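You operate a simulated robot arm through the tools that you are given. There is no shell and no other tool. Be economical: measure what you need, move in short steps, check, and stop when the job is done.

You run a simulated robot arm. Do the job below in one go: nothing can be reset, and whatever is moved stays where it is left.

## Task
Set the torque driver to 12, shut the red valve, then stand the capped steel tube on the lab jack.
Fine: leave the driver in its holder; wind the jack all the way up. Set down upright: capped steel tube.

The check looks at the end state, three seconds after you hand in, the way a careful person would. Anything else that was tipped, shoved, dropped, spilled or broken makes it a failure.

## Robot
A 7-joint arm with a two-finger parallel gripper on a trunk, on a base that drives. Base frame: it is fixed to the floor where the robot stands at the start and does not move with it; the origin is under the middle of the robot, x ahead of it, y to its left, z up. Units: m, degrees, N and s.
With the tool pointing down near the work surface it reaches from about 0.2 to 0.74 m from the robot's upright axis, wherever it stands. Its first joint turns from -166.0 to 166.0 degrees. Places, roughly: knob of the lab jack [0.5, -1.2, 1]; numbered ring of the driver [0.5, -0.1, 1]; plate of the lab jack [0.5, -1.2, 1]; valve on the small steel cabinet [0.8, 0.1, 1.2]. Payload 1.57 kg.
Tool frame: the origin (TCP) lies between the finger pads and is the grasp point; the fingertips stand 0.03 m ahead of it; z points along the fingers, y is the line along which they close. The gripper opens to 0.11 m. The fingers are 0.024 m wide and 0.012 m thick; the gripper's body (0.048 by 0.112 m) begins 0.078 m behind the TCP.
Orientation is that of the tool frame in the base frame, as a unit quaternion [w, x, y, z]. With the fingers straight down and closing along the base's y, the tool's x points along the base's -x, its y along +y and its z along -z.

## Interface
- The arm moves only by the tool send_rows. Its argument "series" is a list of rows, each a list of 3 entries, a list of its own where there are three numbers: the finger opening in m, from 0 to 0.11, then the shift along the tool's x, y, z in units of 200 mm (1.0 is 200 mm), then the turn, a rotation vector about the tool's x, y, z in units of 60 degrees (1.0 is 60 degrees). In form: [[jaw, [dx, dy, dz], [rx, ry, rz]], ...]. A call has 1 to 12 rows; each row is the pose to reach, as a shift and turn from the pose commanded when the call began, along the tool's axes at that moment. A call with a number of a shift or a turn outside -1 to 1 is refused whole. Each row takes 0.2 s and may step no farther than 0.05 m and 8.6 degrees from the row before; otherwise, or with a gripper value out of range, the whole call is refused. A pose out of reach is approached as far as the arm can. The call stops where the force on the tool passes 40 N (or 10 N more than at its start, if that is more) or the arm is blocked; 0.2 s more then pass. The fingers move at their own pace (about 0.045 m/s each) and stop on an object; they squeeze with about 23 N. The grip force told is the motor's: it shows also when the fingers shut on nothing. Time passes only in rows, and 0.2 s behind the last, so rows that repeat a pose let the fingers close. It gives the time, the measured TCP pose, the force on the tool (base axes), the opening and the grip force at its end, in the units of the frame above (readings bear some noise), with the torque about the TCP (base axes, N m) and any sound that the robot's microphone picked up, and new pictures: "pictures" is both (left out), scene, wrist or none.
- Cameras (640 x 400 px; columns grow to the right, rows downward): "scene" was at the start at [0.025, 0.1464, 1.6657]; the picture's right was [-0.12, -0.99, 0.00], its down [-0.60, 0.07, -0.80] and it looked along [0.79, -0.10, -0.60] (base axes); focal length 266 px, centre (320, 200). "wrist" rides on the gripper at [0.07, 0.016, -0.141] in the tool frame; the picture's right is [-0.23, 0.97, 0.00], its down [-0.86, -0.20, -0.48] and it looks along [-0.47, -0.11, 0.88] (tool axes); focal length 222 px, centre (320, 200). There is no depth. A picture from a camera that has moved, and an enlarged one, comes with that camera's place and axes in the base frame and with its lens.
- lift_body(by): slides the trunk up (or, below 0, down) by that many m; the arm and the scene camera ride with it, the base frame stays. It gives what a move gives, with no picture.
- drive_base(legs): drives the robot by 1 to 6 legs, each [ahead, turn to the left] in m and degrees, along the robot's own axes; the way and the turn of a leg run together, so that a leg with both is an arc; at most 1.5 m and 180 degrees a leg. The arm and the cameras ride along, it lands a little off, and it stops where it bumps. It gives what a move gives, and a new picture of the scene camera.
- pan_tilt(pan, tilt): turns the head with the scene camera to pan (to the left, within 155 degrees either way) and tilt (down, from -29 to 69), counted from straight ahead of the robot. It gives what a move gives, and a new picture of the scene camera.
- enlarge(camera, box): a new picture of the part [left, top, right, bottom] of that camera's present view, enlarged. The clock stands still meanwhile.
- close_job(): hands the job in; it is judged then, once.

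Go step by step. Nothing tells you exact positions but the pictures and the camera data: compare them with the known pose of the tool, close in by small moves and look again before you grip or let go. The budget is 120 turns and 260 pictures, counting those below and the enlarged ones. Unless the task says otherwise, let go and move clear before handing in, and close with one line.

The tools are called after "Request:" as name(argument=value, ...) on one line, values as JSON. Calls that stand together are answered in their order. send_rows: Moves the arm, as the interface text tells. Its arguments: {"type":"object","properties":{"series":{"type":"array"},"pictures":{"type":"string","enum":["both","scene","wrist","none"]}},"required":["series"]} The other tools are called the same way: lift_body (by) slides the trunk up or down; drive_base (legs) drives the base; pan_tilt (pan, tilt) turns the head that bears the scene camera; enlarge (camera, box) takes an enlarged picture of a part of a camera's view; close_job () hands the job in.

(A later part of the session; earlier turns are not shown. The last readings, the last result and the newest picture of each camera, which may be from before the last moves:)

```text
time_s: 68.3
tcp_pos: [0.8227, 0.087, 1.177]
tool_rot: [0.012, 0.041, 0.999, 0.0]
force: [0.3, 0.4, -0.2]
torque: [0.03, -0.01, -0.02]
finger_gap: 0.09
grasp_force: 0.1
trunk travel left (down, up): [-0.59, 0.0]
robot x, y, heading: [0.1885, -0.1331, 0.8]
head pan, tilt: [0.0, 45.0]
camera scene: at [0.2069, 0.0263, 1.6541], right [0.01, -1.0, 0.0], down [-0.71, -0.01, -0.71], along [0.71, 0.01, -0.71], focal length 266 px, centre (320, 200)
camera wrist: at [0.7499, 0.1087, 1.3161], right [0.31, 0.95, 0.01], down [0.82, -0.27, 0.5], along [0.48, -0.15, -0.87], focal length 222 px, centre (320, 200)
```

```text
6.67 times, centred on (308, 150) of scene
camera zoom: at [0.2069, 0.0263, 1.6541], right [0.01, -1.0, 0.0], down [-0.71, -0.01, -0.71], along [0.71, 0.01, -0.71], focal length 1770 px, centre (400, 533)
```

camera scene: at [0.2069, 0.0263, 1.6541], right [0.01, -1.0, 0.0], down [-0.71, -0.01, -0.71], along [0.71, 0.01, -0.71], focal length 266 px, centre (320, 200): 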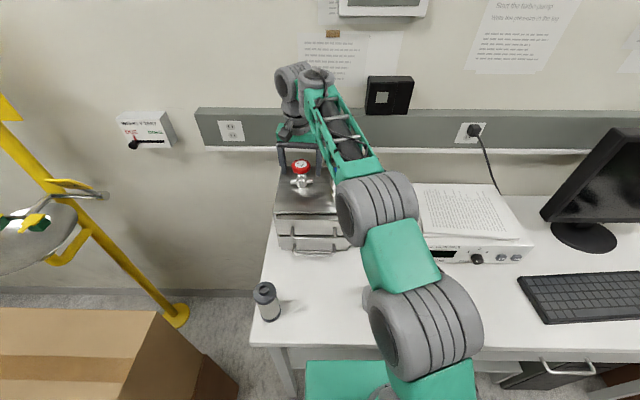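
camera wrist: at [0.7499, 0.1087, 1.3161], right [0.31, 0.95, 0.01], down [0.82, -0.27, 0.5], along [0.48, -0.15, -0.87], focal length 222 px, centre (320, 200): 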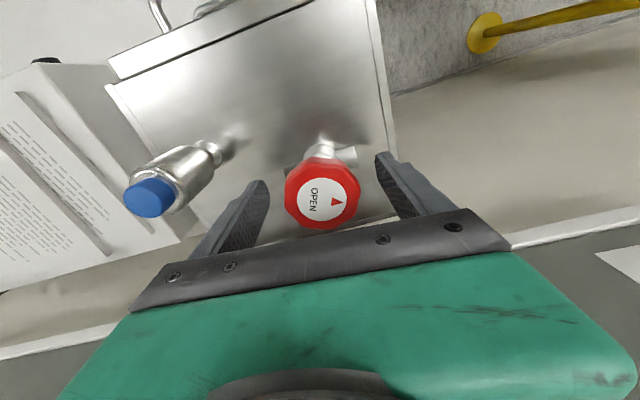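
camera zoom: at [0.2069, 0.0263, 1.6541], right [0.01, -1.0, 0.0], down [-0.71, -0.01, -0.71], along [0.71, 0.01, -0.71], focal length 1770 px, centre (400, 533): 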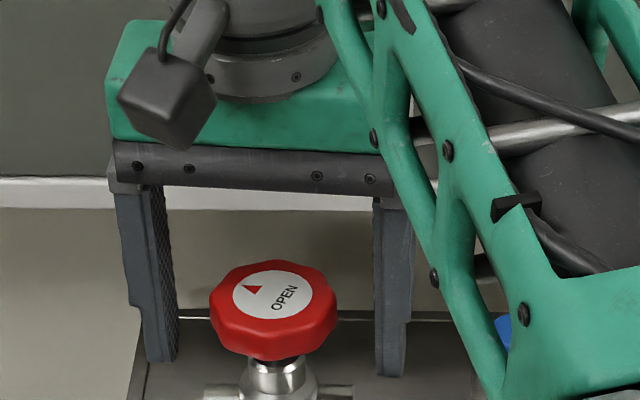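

The knob sits right at the TCP. Closing and turning clockwise (seen from above) 55°.

Request:
send_rows(series=[[0.04, [0, 0, 0], [0, 0, 0]], [0.04, [0, 0, 0], [0, 0, 0]], [0.04, [0, 0, 0], [0, 0, 0]], [0.04, [0, 0, 0], [0, 0, 0]]], pictures="wrist")

Request:
send_rows(series=[[0.04, [0, 0, 0], [0, 0, 0.13]], [0.04, [0, 0, 0], [0, 0, 0.26]], [0.04, [0, 0, 0], [0, 0, 0.39]], [0.04, [0, 0, 0], [0, 0, 0.52]], [0.04, [0, 0, 0], [0, 0, 0.65]], [0.04, [0, 0, 0], [0, 0, 0.78]], [0.04, [0, 0, 0], [0, 0, 0.91]]], pictures="wrist")

```text
time_s: 69.3
tcp_pos: [0.8213, 0.0886, 1.1768]
tool_rot: [0.011, 0.041, 0.999, -0.001]
force: [0.2, 2.3, 0.6]
torque: [0.31, -0.11, 0.01]
finger_gap: 0.0542
grasp_force: 29.5
trunk travel left (down, up): [-0.59, 0.0]
robot x, y, heading: [0.1918, -0.1299, 1.2]
head pan, tilt: [0.0, 45.0]
camera wrist: at [0.7495, 0.1094, 1.316], right [0.31, 0.95, 0.0], down [0.82, -0.27, 0.5], along [0.48, -0.15, -0.87], focal length 222 px, centre (320, 200)
```

wrist: 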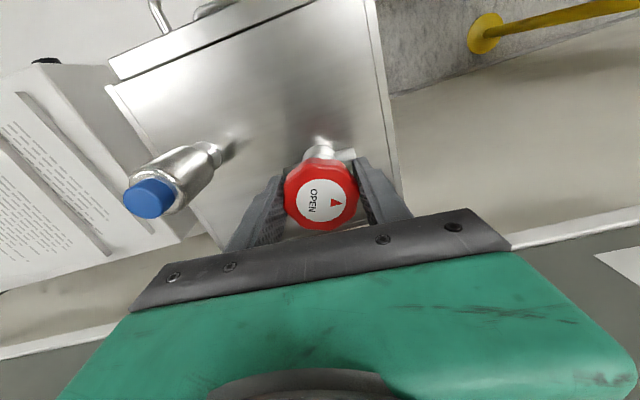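

```text
time_s: 70.9
tcp_pos: [0.8223, 0.0898, 1.1766]
tool_rot: [0.011, 0.495, 0.869, 0.003]
force: [5.4, 11.1, -3.0]
torque: [-0.77, 0.62, 0.01]
finger_gap: 0.054
grasp_force: 45.3
trunk travel left (down, up): [-0.59, 0.0]
robot x, y, heading: [0.1907, -0.1287, 0.7]
head pan, tilt: [0.0, 45.0]
camera wrist: at [0.7979, 0.1586, 1.3169], right [0.95, 0.3, 0.02], down [0.25, -0.84, 0.49], along [0.16, -0.46, -0.87], focal length 222 px, centre (320, 200)
```

wrist: 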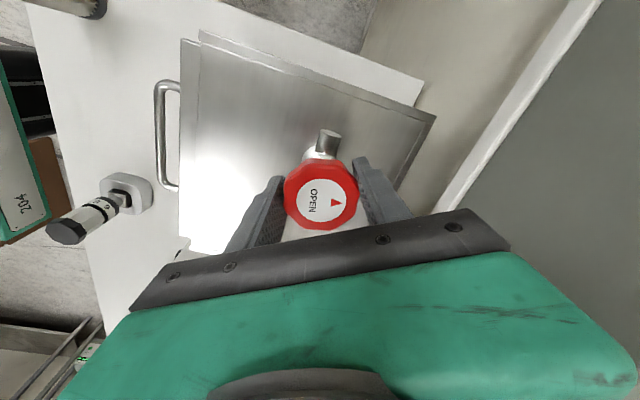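

The knob turns freely with the hand. Continuing clockwise.

Request:
send_rows(series=[[0.04, [0, 0, 0], [0, 0, 0.13]], [0.04, [0, 0, 0], [0, 0, 0.26]], [0.04, [0, 0, 0], [0, 0, 0.39]], [0.04, [0, 0, 0], [0, 0, 0.52]], [0.04, [0, 0, 0], [0, 0, 0.65]], [0.04, [0, 0, 0], [0, 0, 0.78]], [0.04, [0, 0, 0], [0, 0, 0.91]]], pictures="wrist")

```text
time_s: 72.5
tcp_pos: [0.8252, 0.0898, 1.177]
tool_rot: [0.007, 0.839, 0.545, 0.008]
force: [27.6, 11.9, -1.3]
torque: [-0.46, 1.0, 0.09]
finger_gap: 0.0543
grasp_force: 44.5
trunk travel left (down, up): [-0.59, 0.0]
robot x, y, heading: [0.1883, -0.1345, 0.6]
head pan, tilt: [0.0, 45.0]
camera wrist: at [0.8657, 0.1471, 1.3185], right [0.8, -0.61, 0.02], down [-0.54, -0.7, 0.47], along [-0.27, -0.38, -0.88], focal length 222 px, centre (320, 200)
```

wrist: 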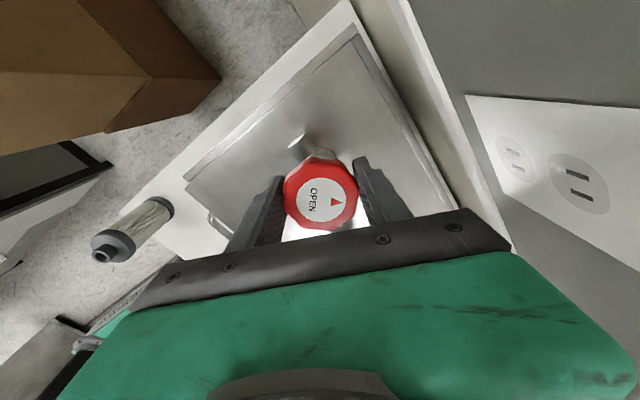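

Turned about 109° and still going; there's some side load, so I re-centre by ~6 mm toward +x while continuing.

Request:
send_rows(series=[[0.04, [0.02, 0.023, 0], [0, 0, 0]], [0.04, [0.02, 0.023, 0], [0, 0, 0.13]], [0.04, [0.02, 0.023, 0], [0, 0, 0.26]], [0.04, [0.02, 0.023, 0], [0, 0, 0.39]], [0.04, [0.02, 0.023, 0], [0, 0, 0.52]], [0.04, [0.02, 0.023, 0], [0, 0, 0.65]], [0.04, [0.02, 0.023, 0], [0, 0, 0.78]], [0.04, [0.02, 0.023, 0], [0, 0, 0.91]]], pictures="wrist")

```text
time_s: 74.3
tcp_pos: [0.8253, 0.0879, 1.1734]
tool_rot: [0.003, 0.995, 0.099, 0.012]
force: [7.0, -13.1, -6.1]
torque: [0.0, 0.02, 0.1]
finger_gap: 0.0534
grasp_force: 9.4
out of reach, approached as far as the arm can: row 6, 7, 8
trunk travel left (down, up): [-0.59, 0.0]
robot x, y, heading: [0.1884, -0.1296, 0.9]
head pan, tilt: [0.0, 45.0]
camera wrist: at [0.8932, 0.0851, 1.3165], right [-0.03, -1.0, 0.0], down [-0.89, 0.03, 0.46], along [-0.46, 0.01, -0.89], focal length 222 px, centre (320, 200)
```

wrist: 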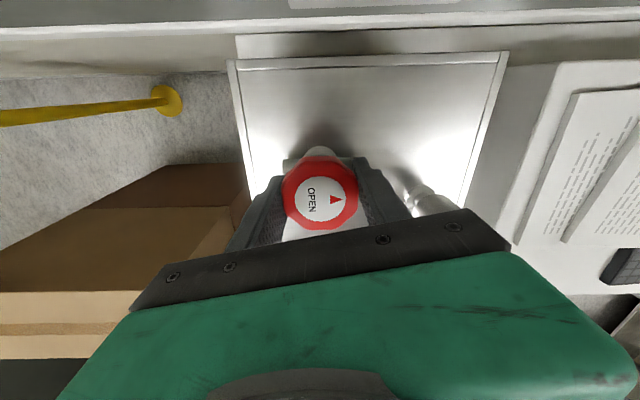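

About 165° turned without a stop yet. I'll open, unwind the wrist with the jaws around the knob, and take another bite.

Request:
send_rows(series=[[0.095, [0, 0, 0], [0, 0, 0]], [0.095, [0, 0, 0], [0, 0, 0]], [0.095, [0, 0, 0], [0, 0, 0]], [0.095, [0, 0, 0], [0, 0, -0.14]], [0.095, [0, 0, 0], [0, 0, -0.28]], [0.095, [0, 0, 0], [0, 0, -0.42]], [0.095, [0, 0, 0], [0, 0, -0.56]], [0.095, [0, 0, 0], [0, 0, -0.7]], [0.095, [0, 0, 0], [0, 0, -0.84]], [0.095, [0, 0, 0], [0, 0, -0.98]]], pictures="wrist")

```text
time_s: 76.5
tcp_pos: [0.8249, 0.0892, 1.1755]
tool_rot: [0.007, 0.816, 0.578, 0.009]
force: [-0.1, 0.8, -0.3]
torque: [0.02, -0.01, 0.0]
finger_gap: 0.0951
grasp_force: 0.1
trunk travel left (down, up): [-0.59, 0.0]
robot x, y, heading: [0.1859, -0.1335, 0.9]
head pan, tilt: [0.0, 45.0]
camera wrist: at [0.8593, 0.1488, 1.3171], right [0.84, -0.54, 0.02], down [-0.48, -0.74, 0.47], along [-0.24, -0.4, -0.88], focal length 222 px, centre (320, 200)
```

wrist: 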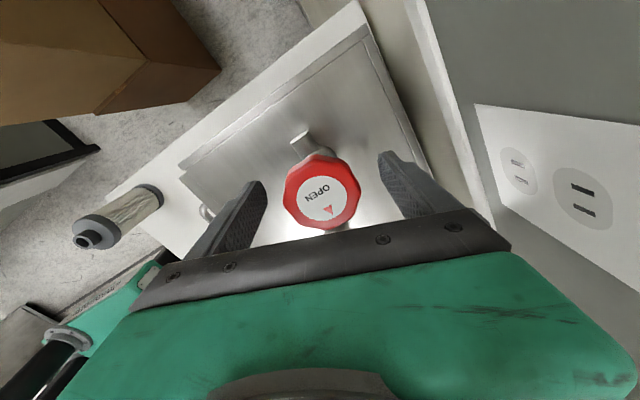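

Request:
send_rows(series=[[0.095, [0, 0, 0], [0, 0, -0.14]], [0.095, [0, 0, 0], [0, 0, -0.28]], [0.095, [0, 0, 0], [0, 0, -0.42]], [0.095, [0, 0, 0], [0, 0, -0.56]], [0.095, [0, 0, 0], [0, 0, -0.7]], [0.095, [0, 0, 0], [0, 0, -0.84]], [0.095, [0, 0, 0], [0, 0, -0.98]]], pictures="none")

Request:
send_rows(series=[[0.095, [0, 0, 0], [0, 0, -0.14]], [0.095, [0, 0, 0], [0, 0, -0.28]], [0.095, [0, 0, 0], [0, 0, -0.42]], [0.095, [0, 0, 0], [0, 0, -0.56]], [0.095, [0, 0, 0], [0, 0, -0.7]], [0.095, [0, 0, 0], [0, 0, -0.84]], [0.095, [0, 0, 0], [0, 0, -0.98]]], pictures="both")

```text
time_s: 78.1
tcp_pos: [0.8243, 0.0896, 1.1748]
tool_rot: [0.01, 0.429, 0.903, 0.003]
force: [0.2, -0.7, -0.2]
torque: [0.02, 0.01, -0.03]
finger_gap: 0.0949
grasp_force: 0.1
trunk travel left (down, up): [-0.59, 0.0]
robot x, y, heading: [0.1901, -0.1317, 0.8]
head pan, tilt: [0.0, 45.0]
```

```text
time_s: 79.7
tcp_pos: [0.8244, 0.0876, 1.1745]
tool_rot: [0.011, -0.071, 0.997, -0.002]
force: [1.3, 0.0, 0.1]
torque: [-0.01, 0.01, -0.02]
finger_gap: 0.0949
grasp_force: 0.2
trunk travel left (down, up): [-0.59, 0.0]
robot x, y, heading: [0.1876, -0.1317, 0.8]
head pan, tilt: [0.0, 45.0]
camera scene: at [0.2065, 0.0265, 1.6541], right [0.01, -1.0, 0.0], down [-0.71, -0.01, -0.71], along [0.71, 0.01, -0.71], focal length 266 px, centre (320, 200)
camera wrist: at [0.7493, 0.0948, 1.3146], right [0.09, 1.0, 0.0], down [0.86, -0.08, 0.5], along [0.5, -0.04, -0.87], focal length 222 px, centre (320, 200)
```

scene: 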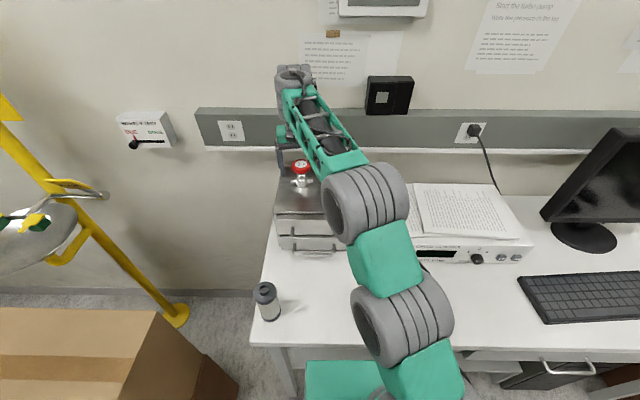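
wrist: 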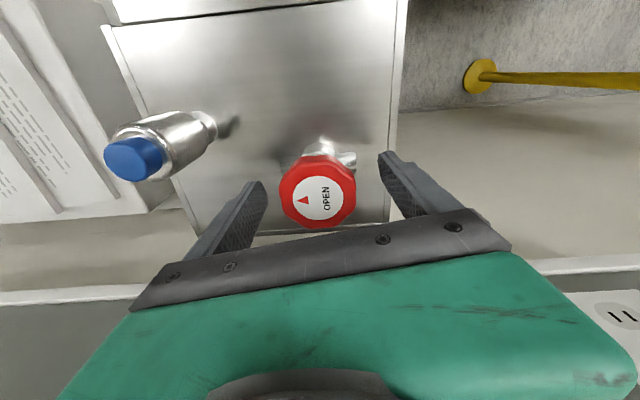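

Request:
send_rows(series=[[0.095, [0, 0, 0], [0, 0, -0.14]], [0.095, [0, 0, 0], [0, 0, -0.28]], [0.095, [0, 0, 0], [0, 0, -0.42]], [0.095, [0, 0, 0], [0, 0, -0.56]], [0.095, [0, 0, 0], [0, 0, -0.7]], [0.045, [0, 0, 0], [0, 0, -0.75]], [0.045, [0, 0, 0], [0, 0, -0.75]], [0.045, [0, 0, 0], [0, 0, -0.75]], [0.045, [0, 0, 0], [0, 0, -0.75]]], pictures="wrist")

Request:
send_rows(series=[[0.04, [0, 0, 0], [0, 0, 0.13]], [0.04, [0, 0, 0], [0, 0, 0.26]], [0.04, [0, 0, 0], [0, 0, 0.39]], [0.04, [0, 0, 0], [0, 0, 0.52]], [0.04, [0, 0, 0], [0, 0, 0.65]], [0.04, [0, 0, 0], [0, 0, 0.78]], [0.04, [0, 0, 0], [0, 0, 0.91]]], pictures="wrist")

```text
time_s: 81.7
tcp_pos: [0.8254, 0.0879, 1.175]
tool_rot: [0.01, -0.446, 0.895, -0.006]
force: [3.2, -1.2, -0.7]
torque: [0.16, 0.18, 0.0]
finger_gap: 0.0538
grasp_force: 27.1
trunk travel left (down, up): [-0.59, 0.0]
robot x, y, heading: [0.191, -0.1294, 0.6]
head pan, tilt: [0.0, 45.0]
camera wrist: at [0.7665, 0.042, 1.3146], right [-0.64, 0.77, -0.02], down [0.66, 0.56, 0.49], along [0.39, 0.3, -0.87], focal length 222 px, centre (320, 200)
```

wrist: 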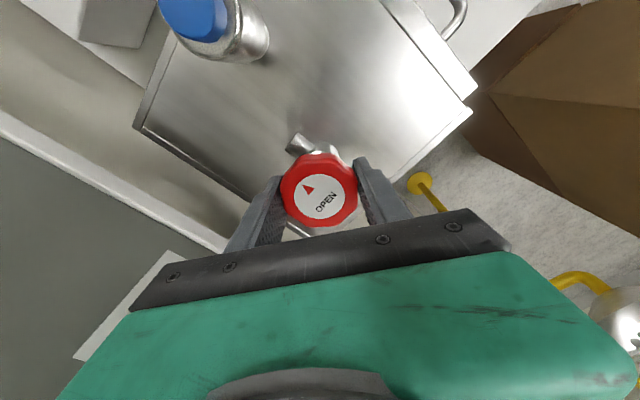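

```text
time_s: 83.3
tcp_pos: [0.826, 0.0881, 1.1748]
tool_rot: [0.01, 0.017, 1.0, 0.0]
force: [8.7, -8.5, -4.5]
torque: [-0.49, 0.13, -0.01]
finger_gap: 0.0535
grasp_force: 44.7
trunk travel left (down, up): [-0.59, 0.0]
robot x, y, heading: [0.1871, -0.1322, 1.0]
head pan, tilt: [0.0, 45.0]
camera wrist: at [0.7528, 0.1056, 1.3146], right [0.26, 0.97, 0.0], down [0.84, -0.23, 0.5], along [0.48, -0.13, -0.87], focal length 222 px, centre (320, 200)
```

wrist: 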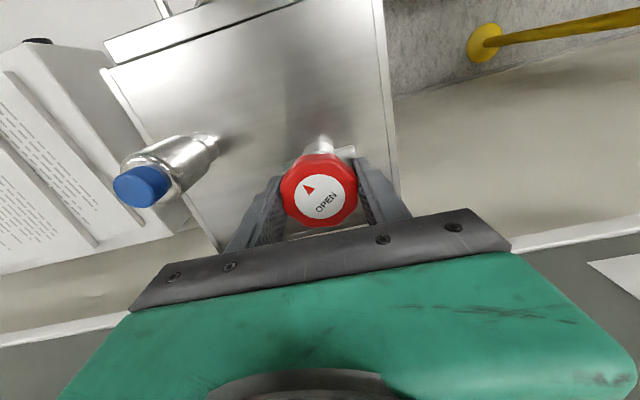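

Still turning freely with the hand; continuing.

Request:
send_rows(series=[[0.04, [0, 0, 0], [0, 0, 0.13]], [0.04, [0, 0, 0], [0, 0, 0.26]], [0.04, [0, 0, 0], [0, 0, 0.39]], [0.04, [0, 0, 0], [0, 0, 0.52]], [0.04, [0, 0, 0], [0, 0, 0.65]], [0.04, [0, 0, 0], [0, 0, 0.78]], [0.04, [0, 0, 0], [0, 0, 0.91]]], pictures="wrist")

Request:
send_rows(series=[[0.04, [0, 0, 0], [0, 0, 0.13]], [0.04, [0, 0, 0], [0, 0, 0.26]], [0.04, [0, 0, 0], [0, 0, 0.39]], [0.04, [0, 0, 0], [0, 0, 0.52]], [0.04, [0, 0, 0], [0, 0, 0.65]], [0.04, [0, 0, 0], [0, 0, 0.78]], [0.04, [0, 0, 0], [0, 0, 0.91]]], pictures="wrist")

```text
time_s: 84.9
tcp_pos: [0.8238, 0.0879, 1.1747]
tool_rot: [0.01, 0.472, 0.881, 0.004]
force: [-1.3, 0.4, 0.5]
torque: [-0.45, 0.83, 0.74]
finger_gap: 0.0535
grasp_force: 45.0
trunk travel left (down, up): [-0.59, 0.0]
robot x, y, heading: [0.1852, -0.1327, 1.0]
head pan, tilt: [0.0, 45.0]
camera wrist: at [0.7953, 0.1553, 1.3155], right [0.94, 0.35, 0.02], down [0.3, -0.82, 0.49], along [0.19, -0.45, -0.87], focal length 222 px, centre (320, 200)
```

wrist: 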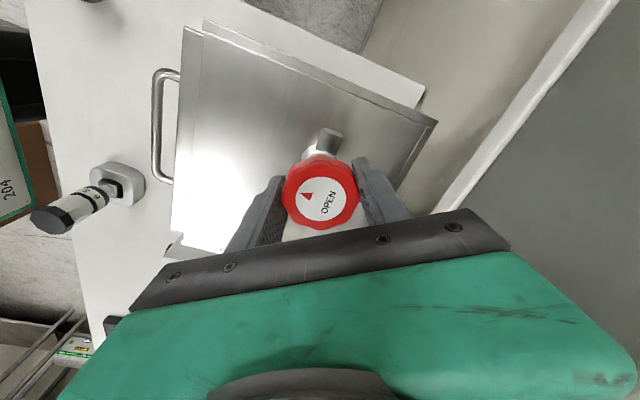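

```text
time_s: 86.5
tcp_pos: [0.8254, 0.0885, 1.174]
tool_rot: [0.007, 0.824, 0.566, 0.009]
force: [11.6, 0.6, 2.1]
torque: [-0.36, 0.43, 0.96]
finger_gap: 0.0544
grasp_force: 38.2
trunk travel left (down, up): [-0.59, 0.0]
robot x, y, heading: [0.1877, -0.1334, 0.8]
head pan, tilt: [0.0, 45.0]
camera wrist: at [0.8615, 0.1474, 1.3164], right [0.83, -0.56, 0.02], down [-0.5, -0.73, 0.47], along [-0.25, -0.4, -0.88], focal length 222 px, centre (320, 200)
```

wrist: 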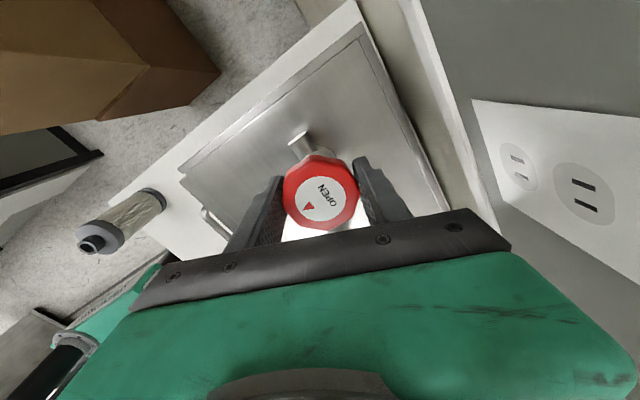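

The torque rose to ~1 N·m and the fingers began slipping on the knob, with the arrow about 270° from its start: the valve is shut. Opening and lifting off, then unwinding the wrist above.

Request:
send_rows(series=[[0.1, [0, 0, 0], [0, 0, 0]], [0.1, [0, 0, 0], [0, 0, 0]], [0.1, [0, 0, 0], [0, 0, 0]], [0.1, [0, 0, -0.2], [0, 0, 0]], [0.1, [0, 0, -0.4], [0, 0, 0]], [0.1, [0, 0, -0.55], [0, 0, 0]]], pictures="wrist")

Request:
send_rows(series=[[0.1, [0, 0, 0], [0, 0, -0.14]], [0.1, [0, 0, 0], [0, 0, -0.28]], [0.1, [0, 0, 0], [0, 0, -0.42]], [0.1, [0, 0, 0], [0, 0, -0.56]], [0.1, [0, 0, 0], [0, 0, -0.7]], [0.1, [0, 0, 0], [0, 0, -0.84]], [0.1, [0, 0, 0], [0, 0, -0.98]]], pictures="none")

Request:
send_rows(series=[[0.1, [0, 0, 0], [0, 0, -0.14]], [0.1, [0, 0, 0], [0, 0, -0.28]], [0.1, [0, 0, 0], [0, 0, -0.42]], [0.1, [0, 0, 0], [0, 0, -0.56]], [0.1, [0, 0, 0], [0, 0, -0.7]], [0.1, [0, 0, 0], [0, 0, -0.84]], [0.1, [0, 0, 0], [0, 0, -0.98]]], pictures="wrist")

```text
time_s: 87.9
tcp_pos: [0.8096, 0.0845, 1.2808]
tool_rot: [0.008, 0.824, 0.567, 0.01]
force: [-0.5, 0.0, 0.7]
torque: [0.02, -0.07, -0.03]
finger_gap: 0.0998
grasp_force: 0.1
out of reach, approached as far as the arm can: row 6
trunk travel left (down, up): [-0.59, 0.0]
robot x, y, heading: [0.1858, -0.1331, 0.9]
head pan, tilt: [0.0, 45.0]
camera wrist: at [0.8445, 0.1429, 1.4226], right [0.83, -0.56, 0.02], down [-0.5, -0.73, 0.47], along [-0.25, -0.4, -0.88], focal length 222 px, centre (320, 200)
```

wrist: 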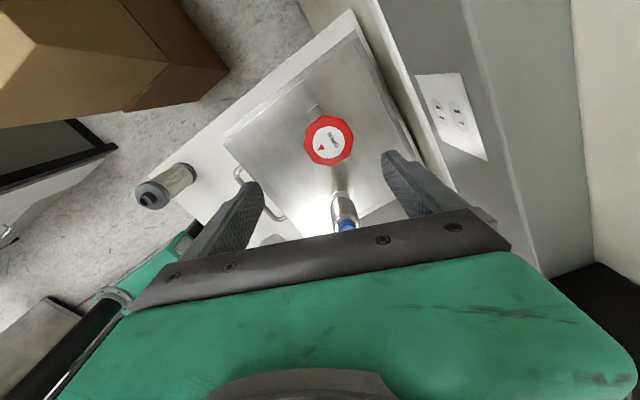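

```text
time_s: 89.5
tcp_pos: [0.8105, 0.0854, 1.2797]
tool_rot: [0.01, 0.439, 0.899, 0.003]
force: [-0.3, -0.1, 0.6]
torque: [0.03, -0.01, 0.04]
finger_gap: 0.1
grasp_force: 0.1
trunk travel left (down, up): [-0.59, 0.0]
robot x, y, heading: [0.1875, -0.1287, 0.8]
head pan, tilt: [0.0, 45.0]
```

```text
time_s: 91.1
tcp_pos: [0.8111, 0.0855, 1.2793]
tool_rot: [0.01, -0.061, 0.998, -0.002]
force: [0.6, -0.4, -0.2]
torque: [-0.03, -0.01, 0.02]
finger_gap: 0.1002
grasp_force: 0.1
trunk travel left (down, up): [-0.59, 0.0]
robot x, y, heading: [0.1887, -0.1347, 0.9]
head pan, tilt: [0.0, 45.0]
camera wrist: at [0.7363, 0.0929, 1.4182], right [0.11, 0.99, 0.0], down [0.86, -0.09, 0.5], along [0.49, -0.05, -0.87], focal length 222 px, centre (320, 200)
```

wrist: 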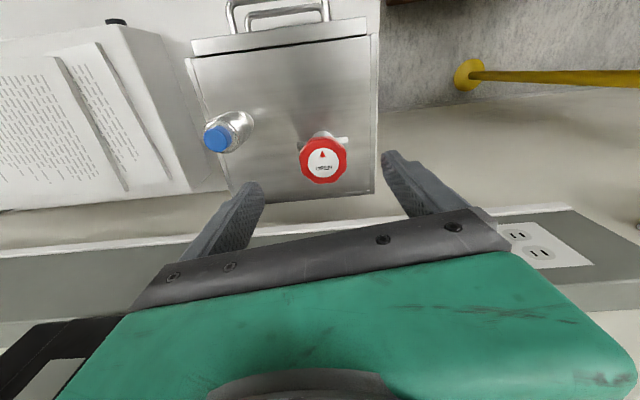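

The tube is at about (0.780, −0.016), cap top z≈1.19. Moving above it.

Request:
send_rows(series=[[0.08, [0.07, -0.16, 0], [0, 0, 0]], [0.08, [0.14, -0.32, 0], [0, 0, 0]], [0.08, [0.216, -0.485, 0], [0, 0, 0]], [0.08, [0.216, -0.485, 0.05], [0, 0, 0]]], pictures="both")

Request:
enlarge(camera="wrist", box=[240, 110, 400, 210])

```text
time_s: 92.1
tcp_pos: [0.7793, -0.0162, 1.2678]
tool_rot: [0.011, -0.058, 0.998, -0.001]
force: [0.2, -0.3, 0.1]
torque: [0.02, 0.01, 0.03]
finger_gap: 0.08
grasp_force: 0.1
trunk travel left (down, up): [-0.59, 0.0]
robot x, y, heading: [0.1869, -0.1332, 0.7]
head pan, tilt: [0.0, 45.0]
camera scene: at [0.2064, 0.0263, 1.6541], right [0.01, -1.0, 0.0], down [-0.71, -0.01, -0.71], along [0.71, 0.01, -0.71], focal length 266 px, centre (320, 200)
camera wrist: at [0.7038, -0.0095, 1.4074], right [0.11, 0.99, 0.0], down [0.86, -0.1, 0.5], along [0.5, -0.06, -0.87], focal length 222 px, centre (320, 200)
```

scene: 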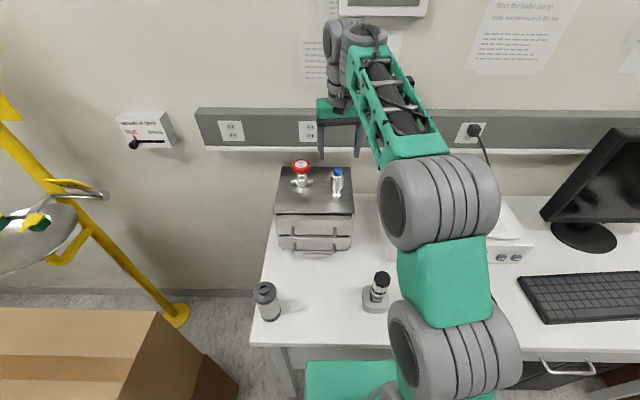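
wrist: 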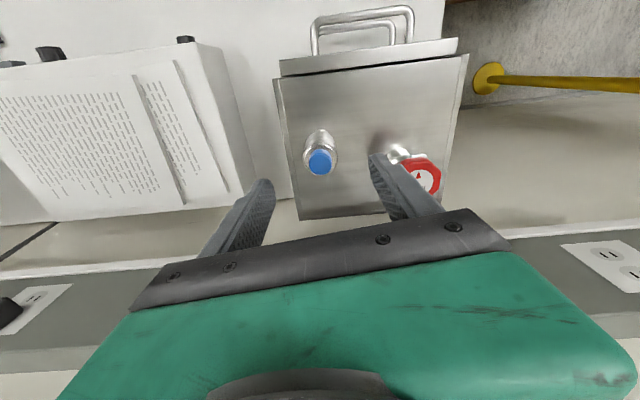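

```text
4.00 times, centred on (320, 160) of wrist
camera zoom: at [0.7038, -0.0095, 1.4074], right [0.11, 0.99, 0.0], down [0.86, -0.1, 0.5], along [0.5, -0.06, -0.87], focal length 888 px, centre (320, 360)
```

zoom: 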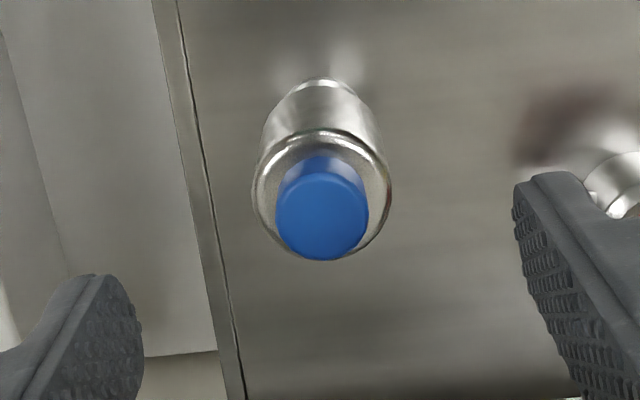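

Request:
send_rows(series=[[0.08, [-0.008, -0.012, 0.2], [0, 0, 0]], [0.08, [-0.008, -0.012, 0.4], [0, 0, 0]], [0.08, [-0.008, -0.012, 0.575], [0, 0, 0]]], pictures="both")

Request:
enlarge(camera="scene", box=[280, 130, 376, 190])

```text
time_s: 92.9
tcp_pos: [0.7818, -0.0208, 1.1539]
tool_rot: [0.012, -0.057, 0.998, -0.002]
force: [0.4, 0.4, 0.3]
torque: [-0.06, 0.0, 0.02]
finger_gap: 0.0801
grasp_force: 0.0
trunk travel left (down, up): [-0.59, 0.0]
robot x, y, heading: [0.1902, -0.1302, 1.1]
head pan, tilt: [0.0, 45.0]
camera scene: at [0.2066, 0.0264, 1.6541], right [0.01, -1.0, 0.0], down [-0.71, -0.01, -0.71], along [0.71, 0.01, -0.71], focal length 266 px, centre (320, 200)
camera wrist: at [0.706, -0.0121, 1.2935], right [0.11, 0.99, 0.0], down [0.86, -0.1, 0.5], along [0.5, -0.06, -0.87], focal length 222 px, centre (320, 200)
```

scene: 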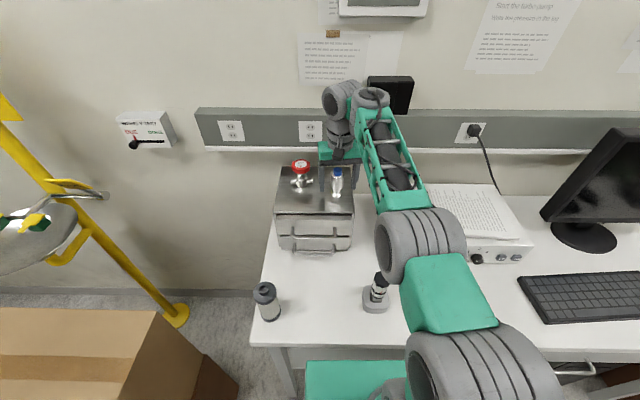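
wrist: 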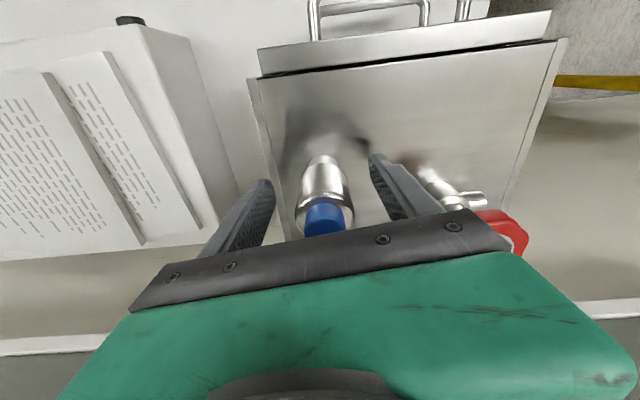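

```text
6.67 times, centred on (328, 160) of scene
camera zoom: at [0.2066, 0.0264, 1.6541], right [0.01, -1.0, 0.0], down [-0.71, -0.01, -0.71], along [0.71, 0.01, -0.71], focal length 1770 px, centre (267, 467)
```

zoom: 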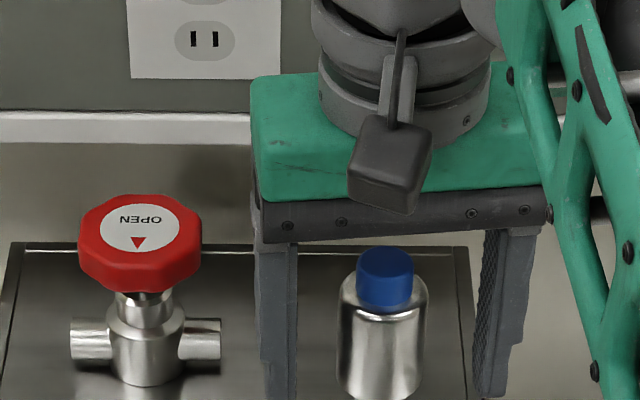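

The tube is well centred. Closing on its body and lifting slightly.

Request:
send_rows(series=[[0.025, [0, 0, 0], [0, 0, 0]], [0.025, [0, 0, 0], [0, 0, 0]], [0.025, [0, 0, 0], [0, 0, 0]], [0.025, [0, 0, 0], [0, 0, 0]], [0.025, [0, 0, 0], [0, 0, 0]], [0.025, [0, 0, -0.1], [0, 0, 0]], [0.025, [0, 0, -0.25], [0, 0, 0]], [0.025, [0, 0, -0.45], [0, 0, 0]]], pictures="both")

Request:
enlarge(camera="wrist", box=[240, 110, 400, 210])

```text
time_s: 94.7
tcp_pos: [0.7773, -0.0178, 1.2384]
tool_rot: [0.009, -0.058, 0.998, -0.002]
force: [0.5, 0.8, -0.8]
torque: [-0.04, 0.03, 0.01]
finger_gap: 0.037
grasp_force: 23.2
trunk travel left (down, up): [-0.59, 0.0]
robot x, y, heading: [0.1858, -0.1311, 0.8]
head pan, tilt: [0.0, 45.0]
camera scene: at [0.2063, 0.0266, 1.654], right [0.01, -1.0, 0.0], down [-0.71, -0.01, -0.71], along [0.71, 0.01, -0.71], focal length 266 px, centre (320, 200)
camera wrist: at [0.702, -0.0088, 1.3789], right [0.11, 0.99, 0.0], down [0.86, -0.1, 0.5], along [0.49, -0.06, -0.87], focal length 222 px, centre (320, 200)
```

scene: 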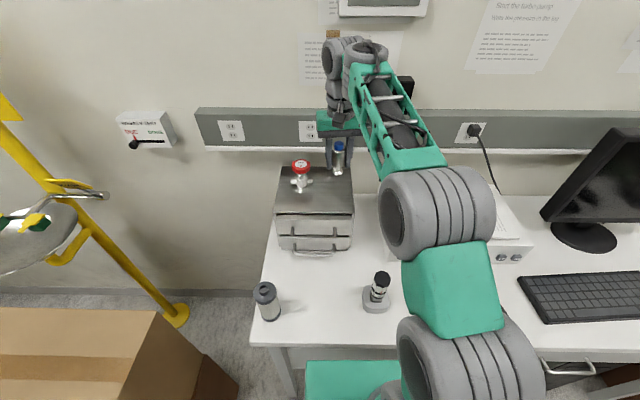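
wrist: 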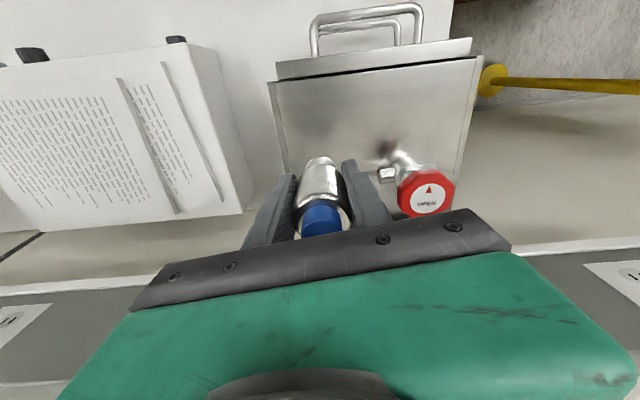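

```text
4.00 times, centred on (320, 160) of wrist
camera zoom: at [0.702, -0.0088, 1.3789], right [0.11, 0.99, 0.0], down [0.86, -0.1, 0.5], along [0.49, -0.06, -0.87], focal length 888 px, centre (320, 360)
```

zoom: 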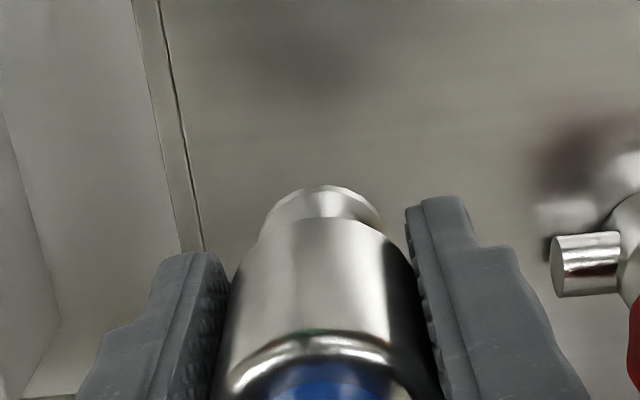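

The tube is held (37 mm). The jack should be wound up first, so I'll carry the tube over and park it on the desk beside the jack. First I retract the arm.

Request:
send_rows(series=[[0.025, [0.1, 0, -0.15], [0, 0, 0]], [0.025, [0.25, -0.08, -0.3], [0, 0, 0]], [0.025, [0.42, -0.17, -0.42], [0, 0, 0]], [0.025, [0.6, -0.26, -0.42], [0, 0, 0]], [0.025, [0.77, -0.35, -0.42], [0, 0, 0]], [0.025, [0.935, -0.44, -0.42], [0, 0, 0]]], pictures="none")

Request:
drive_base(legs=[[-0.5, 0]])

Request:
pan_tilt(pan=-55, tilt=35)

```text
time_s: 96.1
tcp_pos: [0.6031, -0.1298, 1.3211]
tool_rot: [0.012, -0.058, 0.998, -0.002]
force: [0.4, -0.5, -1.4]
torque: [0.0, 0.01, 0.01]
finger_gap: 0.0373
grasp_force: 22.7
trunk travel left (down, up): [-0.59, 0.0]
robot x, y, heading: [0.1907, -0.1307, 0.8]
head pan, tilt: [0.0, 45.0]
```

```text
time_s: 99.1
tcp_pos: [0.0859, -0.1356, 1.3216]
tool_rot: [0.012, -0.065, 0.998, -0.002]
force: [-0.6, 0.1, -1.2]
torque: [0.0, 0.0, 0.0]
finger_gap: 0.0373
grasp_force: 22.5
trunk travel left (down, up): [-0.59, 0.0]
robot x, y, heading: [-0.3311, -0.1415, 1.4]
head pan, tilt: [0.0, 45.0]
camera scene: at [-0.3135, 0.0164, 1.6541], right [0.03, -1.0, 0.0], down [-0.71, -0.02, -0.71], along [0.71, 0.02, -0.71], focal length 266 px, centre (320, 200)
```

scene: 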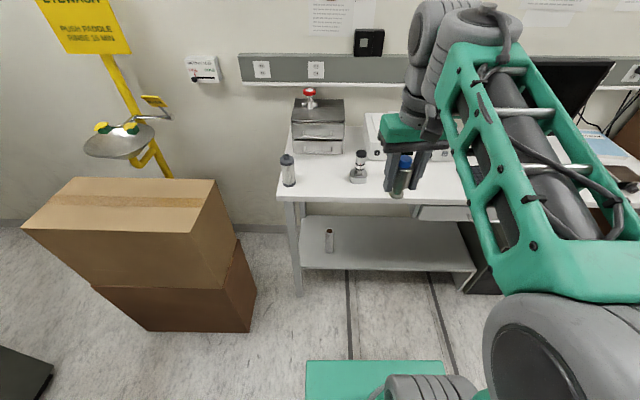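

```text
time_s: 100.4
tcp_pos: [0.0863, -0.1349, 1.3199]
tool_rot: [0.012, -0.065, 0.998, -0.002]
force: [-0.3, 0.5, -1.8]
torque: [-0.03, 0.0, -0.04]
finger_gap: 0.0375
grasp_force: 22.8
trunk travel left (down, up): [-0.59, 0.0]
robot x, y, heading: [-0.3304, -0.1403, 1.4]
head pan, tilt: [-55.0, 35.0]
camera scene: at [-0.3419, -0.0564, 1.6689], right [-0.8, -0.59, 0.0], down [-0.34, 0.46, -0.82], along [0.49, -0.66, -0.57], focal length 266 px, centre (320, 200)
```

scene: 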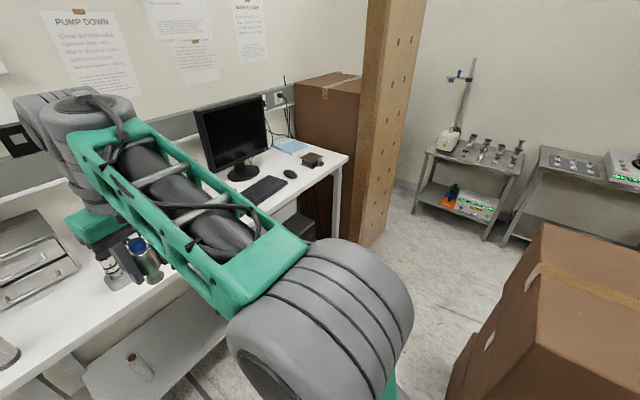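

The corridor between desk and the right-hand boxes is narrow, so I'll travel along x≈0: forward a little, turn right, go 1.05 m, then look before turning back.

Request:
drive_base(legs=[[0.3, 0], [0, -91], [0.95, 0]])

Request:
pan_tilt(pan=60, tilt=40)

Request:
pan_tilt(pan=-70, tilt=50)

```text
time_s: 111.1
tcp_pos: [-0.0838, -1.5083, 1.3205]
tool_rot: [0.006, 0.682, 0.731, -0.009]
force: [0.8, 0.3, -1.0]
torque: [0.01, -0.02, 0.0]
finger_gap: 0.0372
grasp_force: 23.1
trunk travel left (down, up): [-0.59, 0.0]
robot x, y, heading: [-0.066, -1.0957, -91.8]
head pan, tilt: [-55.0, 35.0]
camera scene: at [0.0164, -1.0842, 1.6689], right [-0.54, 0.84, 0.0], down [0.48, 0.31, -0.82], along [-0.69, -0.45, -0.57], focal length 266 px, centre (320, 200)
```

scene: 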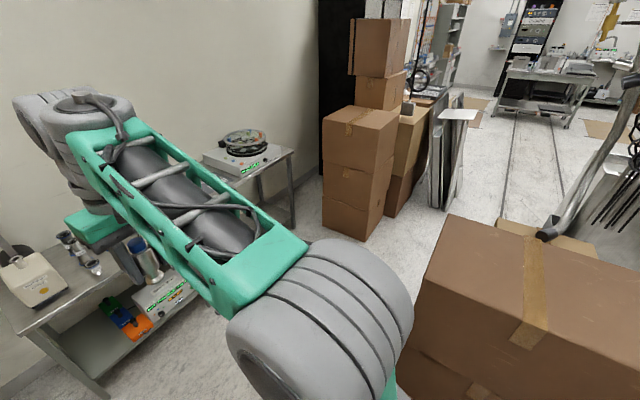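

```text
time_s: 113.0
tcp_pos: [-0.0826, -1.5082, 1.3203]
tool_rot: [0.006, 0.682, 0.731, -0.009]
force: [-0.3, -0.6, -2.5]
torque: [-0.01, 0.01, -0.02]
finger_gap: 0.037
grasp_force: 23.0
trunk travel left (down, up): [-0.59, 0.0]
robot x, y, heading: [-0.0676, -1.0923, -92.0]
head pan, tilt: [60.0, 40.0]
camera scene: at [0.1623, -1.0811, 1.6613], right [-0.53, -0.85, 0.0], down [-0.54, 0.34, -0.77], along [0.65, -0.41, -0.64], focal length 266 px, centre (320, 200)
```

scene: 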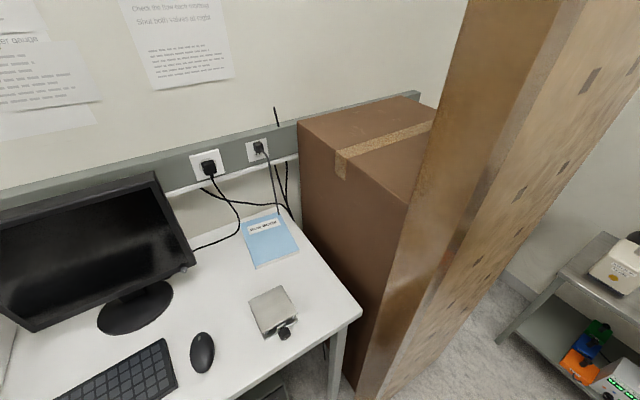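

```text
time_s: 115.1
tcp_pos: [-0.0837, -1.5077, 1.3197]
tool_rot: [0.007, 0.683, 0.731, -0.01]
force: [-0.7, 0.2, -0.9]
torque: [0.01, 0.0, 0.0]
finger_gap: 0.0367
grasp_force: 22.9
trunk travel left (down, up): [-0.59, 0.0]
robot x, y, heading: [-0.0673, -1.0937, -92.0]
head pan, tilt: [-70.0, 50.0]
camera scene: at [0.0171, -1.0598, 1.6472], right [-0.31, 0.95, 0.0], down [0.73, 0.24, -0.64], along [-0.61, -0.2, -0.77], focal length 266 px, centre (320, 200)
```

scene: 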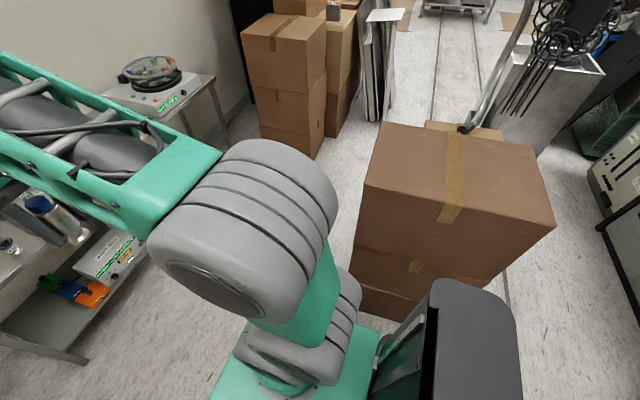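

The jack is at about (0.52, −1.16) on the desk's front right area, and there's room to turn. Turning left to face it.

Request:
drive_base(legs=[[0, 92]])

Request:
pan_tilt(pan=-5, tilt=50)

```text
time_s: 119.5
tcp_pos: [0.3499, -1.0792, 1.3203]
tool_rot: [0.011, -0.072, 0.997, -0.002]
force: [-0.8, -0.6, -2.1]
torque: [-0.01, 0.06, 0.01]
finger_gap: 0.0373
grasp_force: 22.7
trunk travel left (down, up): [-0.59, 0.0]
robot x, y, heading: [-0.0628, -1.0942, 2.1]
head pan, tilt: [-70.0, 50.0]
camera scene: at [-0.1033, -1.0094, 1.6472], right [-0.93, -0.38, 0.0], down [-0.29, 0.71, -0.64], along [0.24, -0.59, -0.77], focal length 266 px, centre (320, 200)
```

scene: 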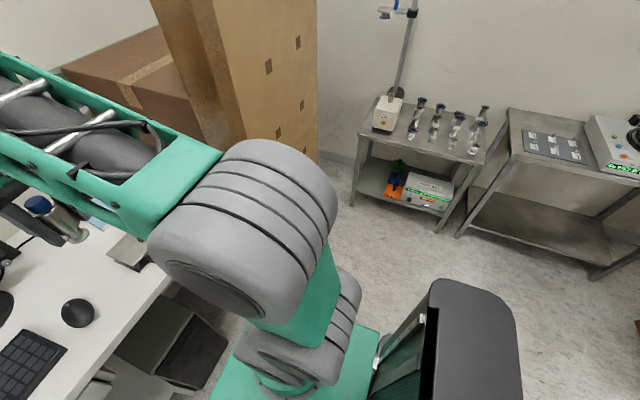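

```text
time_s: 120.9
tcp_pos: [0.3499, -1.0799, 1.3205]
tool_rot: [0.01, -0.072, 0.997, -0.002]
force: [0.4, -0.6, -1.7]
torque: [0.0, 0.0, 0.02]
finger_gap: 0.037
grasp_force: 22.9
trunk travel left (down, up): [-0.59, 0.0]
robot x, y, heading: [-0.0684, -1.0936, 2.5]
head pan, tilt: [-5.0, 50.0]
camera scene: at [-0.0556, -0.9419, 1.6472], right [-0.05, -1.0, 0.0], down [-0.77, 0.04, -0.64], along [0.64, -0.03, -0.77], focal length 266 px, centre (320, 200)
```

scene: 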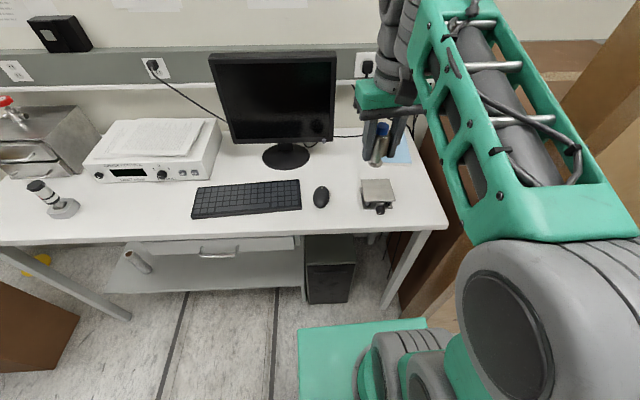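

Jack plate at about (0.514, −1.16, 1.0). I'll park the tube on free desk at about (0.60, −1.055), behind the mouse and clear of the jack.

Request:
send_rows(series=[[0.025, [-0.1, 0, 0.2], [0, 0, 0]], [0.025, [-0.2, 0, 0.4], [0, 0, 0]], [0.025, [-0.35, 0, 0.6], [0, 0, 0]], [0.025, [-0.5, 0, 0.75], [0, 0, 0]], [0.025, [-0.65, 0, 0.865], [0, 0, 0]], [0.025, [-0.74, 0, 0.865], [0, 0, 0]]], pictures="both")

```text
time_s: 122.3
tcp_pos: [0.4997, -1.0568, 1.1496]
tool_rot: [0.011, -0.073, 0.997, -0.002]
force: [0.0, -0.7, -0.9]
torque: [-0.01, 0.02, 0.03]
finger_gap: 0.0373
grasp_force: 22.7
trunk travel left (down, up): [-0.59, 0.0]
robot x, y, heading: [-0.0679, -1.0919, 2.4]
head pan, tilt: [-5.0, 50.0]
camera scene: at [-0.0551, -0.9419, 1.6471], right [-0.05, -1.0, 0.0], down [-0.77, 0.04, -0.64], along [0.64, -0.03, -0.77], focal length 266 px, centre (320, 200)
camera wrist: at [0.4245, -1.0525, 1.2886], right [0.08, 1.0, 0.0], down [0.86, -0.07, 0.5], along [0.5, -0.04, -0.87], focal length 222 px, centre (320, 200)
```

scene: 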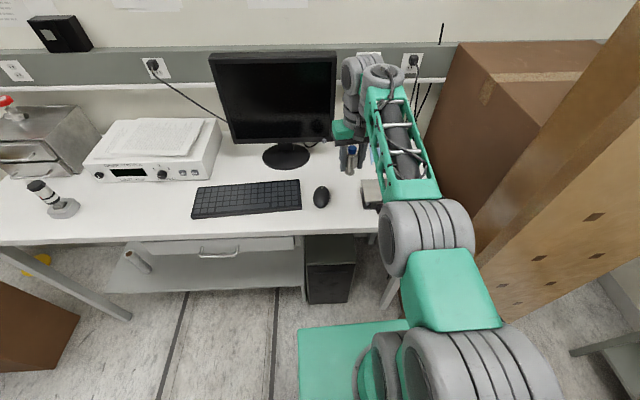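
wrist: 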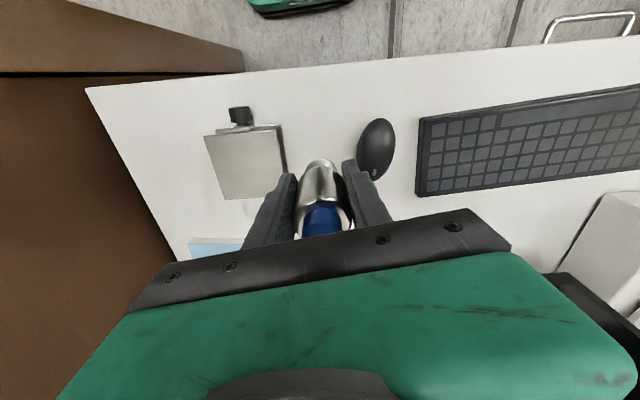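

Request:
send_rows(series=[[0.025, [-0.2, -0.01, 0], [0, 0, 0]], [0.025, [-0.4, -0.02, 0.05], [0, 0, 0]], [0.025, [-0.487, -0.036, 0.2], [0, 0, 0]], [0.025, [-0.487, -0.036, 0.4], [0, 0, 0]], [0.025, [-0.487, -0.036, 0.6], [0, 0, 0]], [0.025, [-0.487, -0.036, 0.66], [0, 0, 0]]], pictures="both")

Request:
enlarge(camera="scene", box=[310, 130, 406, 190])

```text
time_s: 123.7
tcp_pos: [0.6035, -1.0491, 1.018]
tool_rot: [0.008, -0.072, 0.997, -0.001]
force: [0.6, 0.4, -1.9]
torque: [-0.01, 0.0, -0.01]
finger_gap: 0.0368
grasp_force: 23.5
trunk travel left (down, up): [-0.59, 0.0]
robot x, y, heading: [-0.0659, -1.0907, 2.2]
head pan, tilt: [-5.0, 50.0]
camera scene: at [-0.0549, -0.9418, 1.6472], right [-0.05, -1.0, 0.0], down [-0.77, 0.04, -0.64], along [0.64, -0.03, -0.77], focal length 266 px, centre (320, 200)
camera wrist: at [0.5294, -1.0443, 1.159], right [0.09, 1.0, 0.0], down [0.87, -0.07, 0.49], along [0.49, -0.04, -0.87], focal length 222 px, centre (320, 200)
```

scene: 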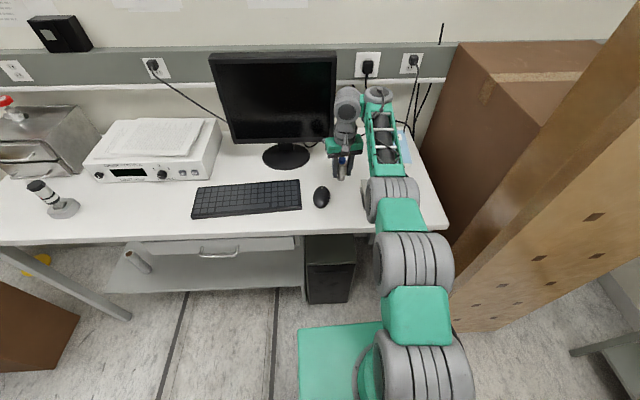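
wrist: 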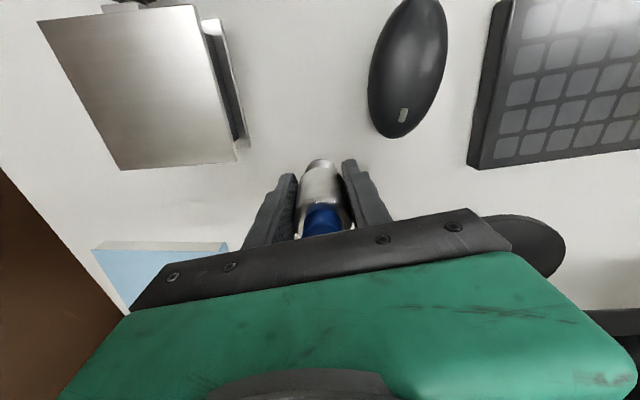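

```text
6.67 times, centred on (358, 160) of scene
camera zoom: at [-0.0549, -0.9418, 1.6472], right [-0.05, -1.0, 0.0], down [-0.77, 0.04, -0.64], along [0.64, -0.03, -0.77], focal length 1770 px, centre (67, 467)
```

zoom: 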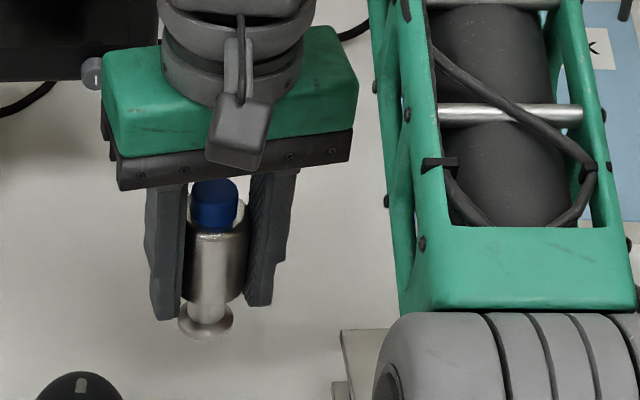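

Tube hangs upright just above the desk. Lowering in small steps to feel contact.

Request:
send_rows(series=[[0.025, [0, 0, 0.04], [0, 0, 0]], [0.025, [0, 0, 0.08], [0, 0, 0]], [0.025, [0, 0, 0.12], [0, 0, 0]]], pictures="none")

Request:
enlarge(camera="scene", box=[310, 130, 406, 190])

```text
time_s: 124.5
tcp_pos: [0.6127, -1.0513, 0.9994]
tool_rot: [0.009, -0.072, 0.997, -0.002]
force: [-0.3, -0.7, -2.3]
torque: [-0.02, 0.01, 0.01]
finger_gap: 0.0373
grasp_force: 23.0
out of reach, approached as far as the arm can: row 1, 2, 3
trunk travel left (down, up): [-0.59, 0.0]
robot x, y, heading: [-0.0643, -1.094, 2.2]
head pan, tilt: [-5.0, 50.0]
```

```text
6.67 times, centred on (358, 160) of scene
camera zoom: at [-0.0554, -0.9419, 1.6472], right [-0.05, -1.0, 0.0], down [-0.77, 0.04, -0.64], along [0.64, -0.03, -0.77], focal length 1770 px, centre (67, 467)
```

zoom: 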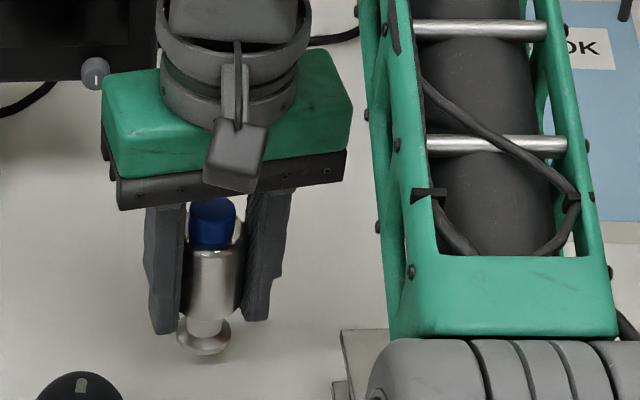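

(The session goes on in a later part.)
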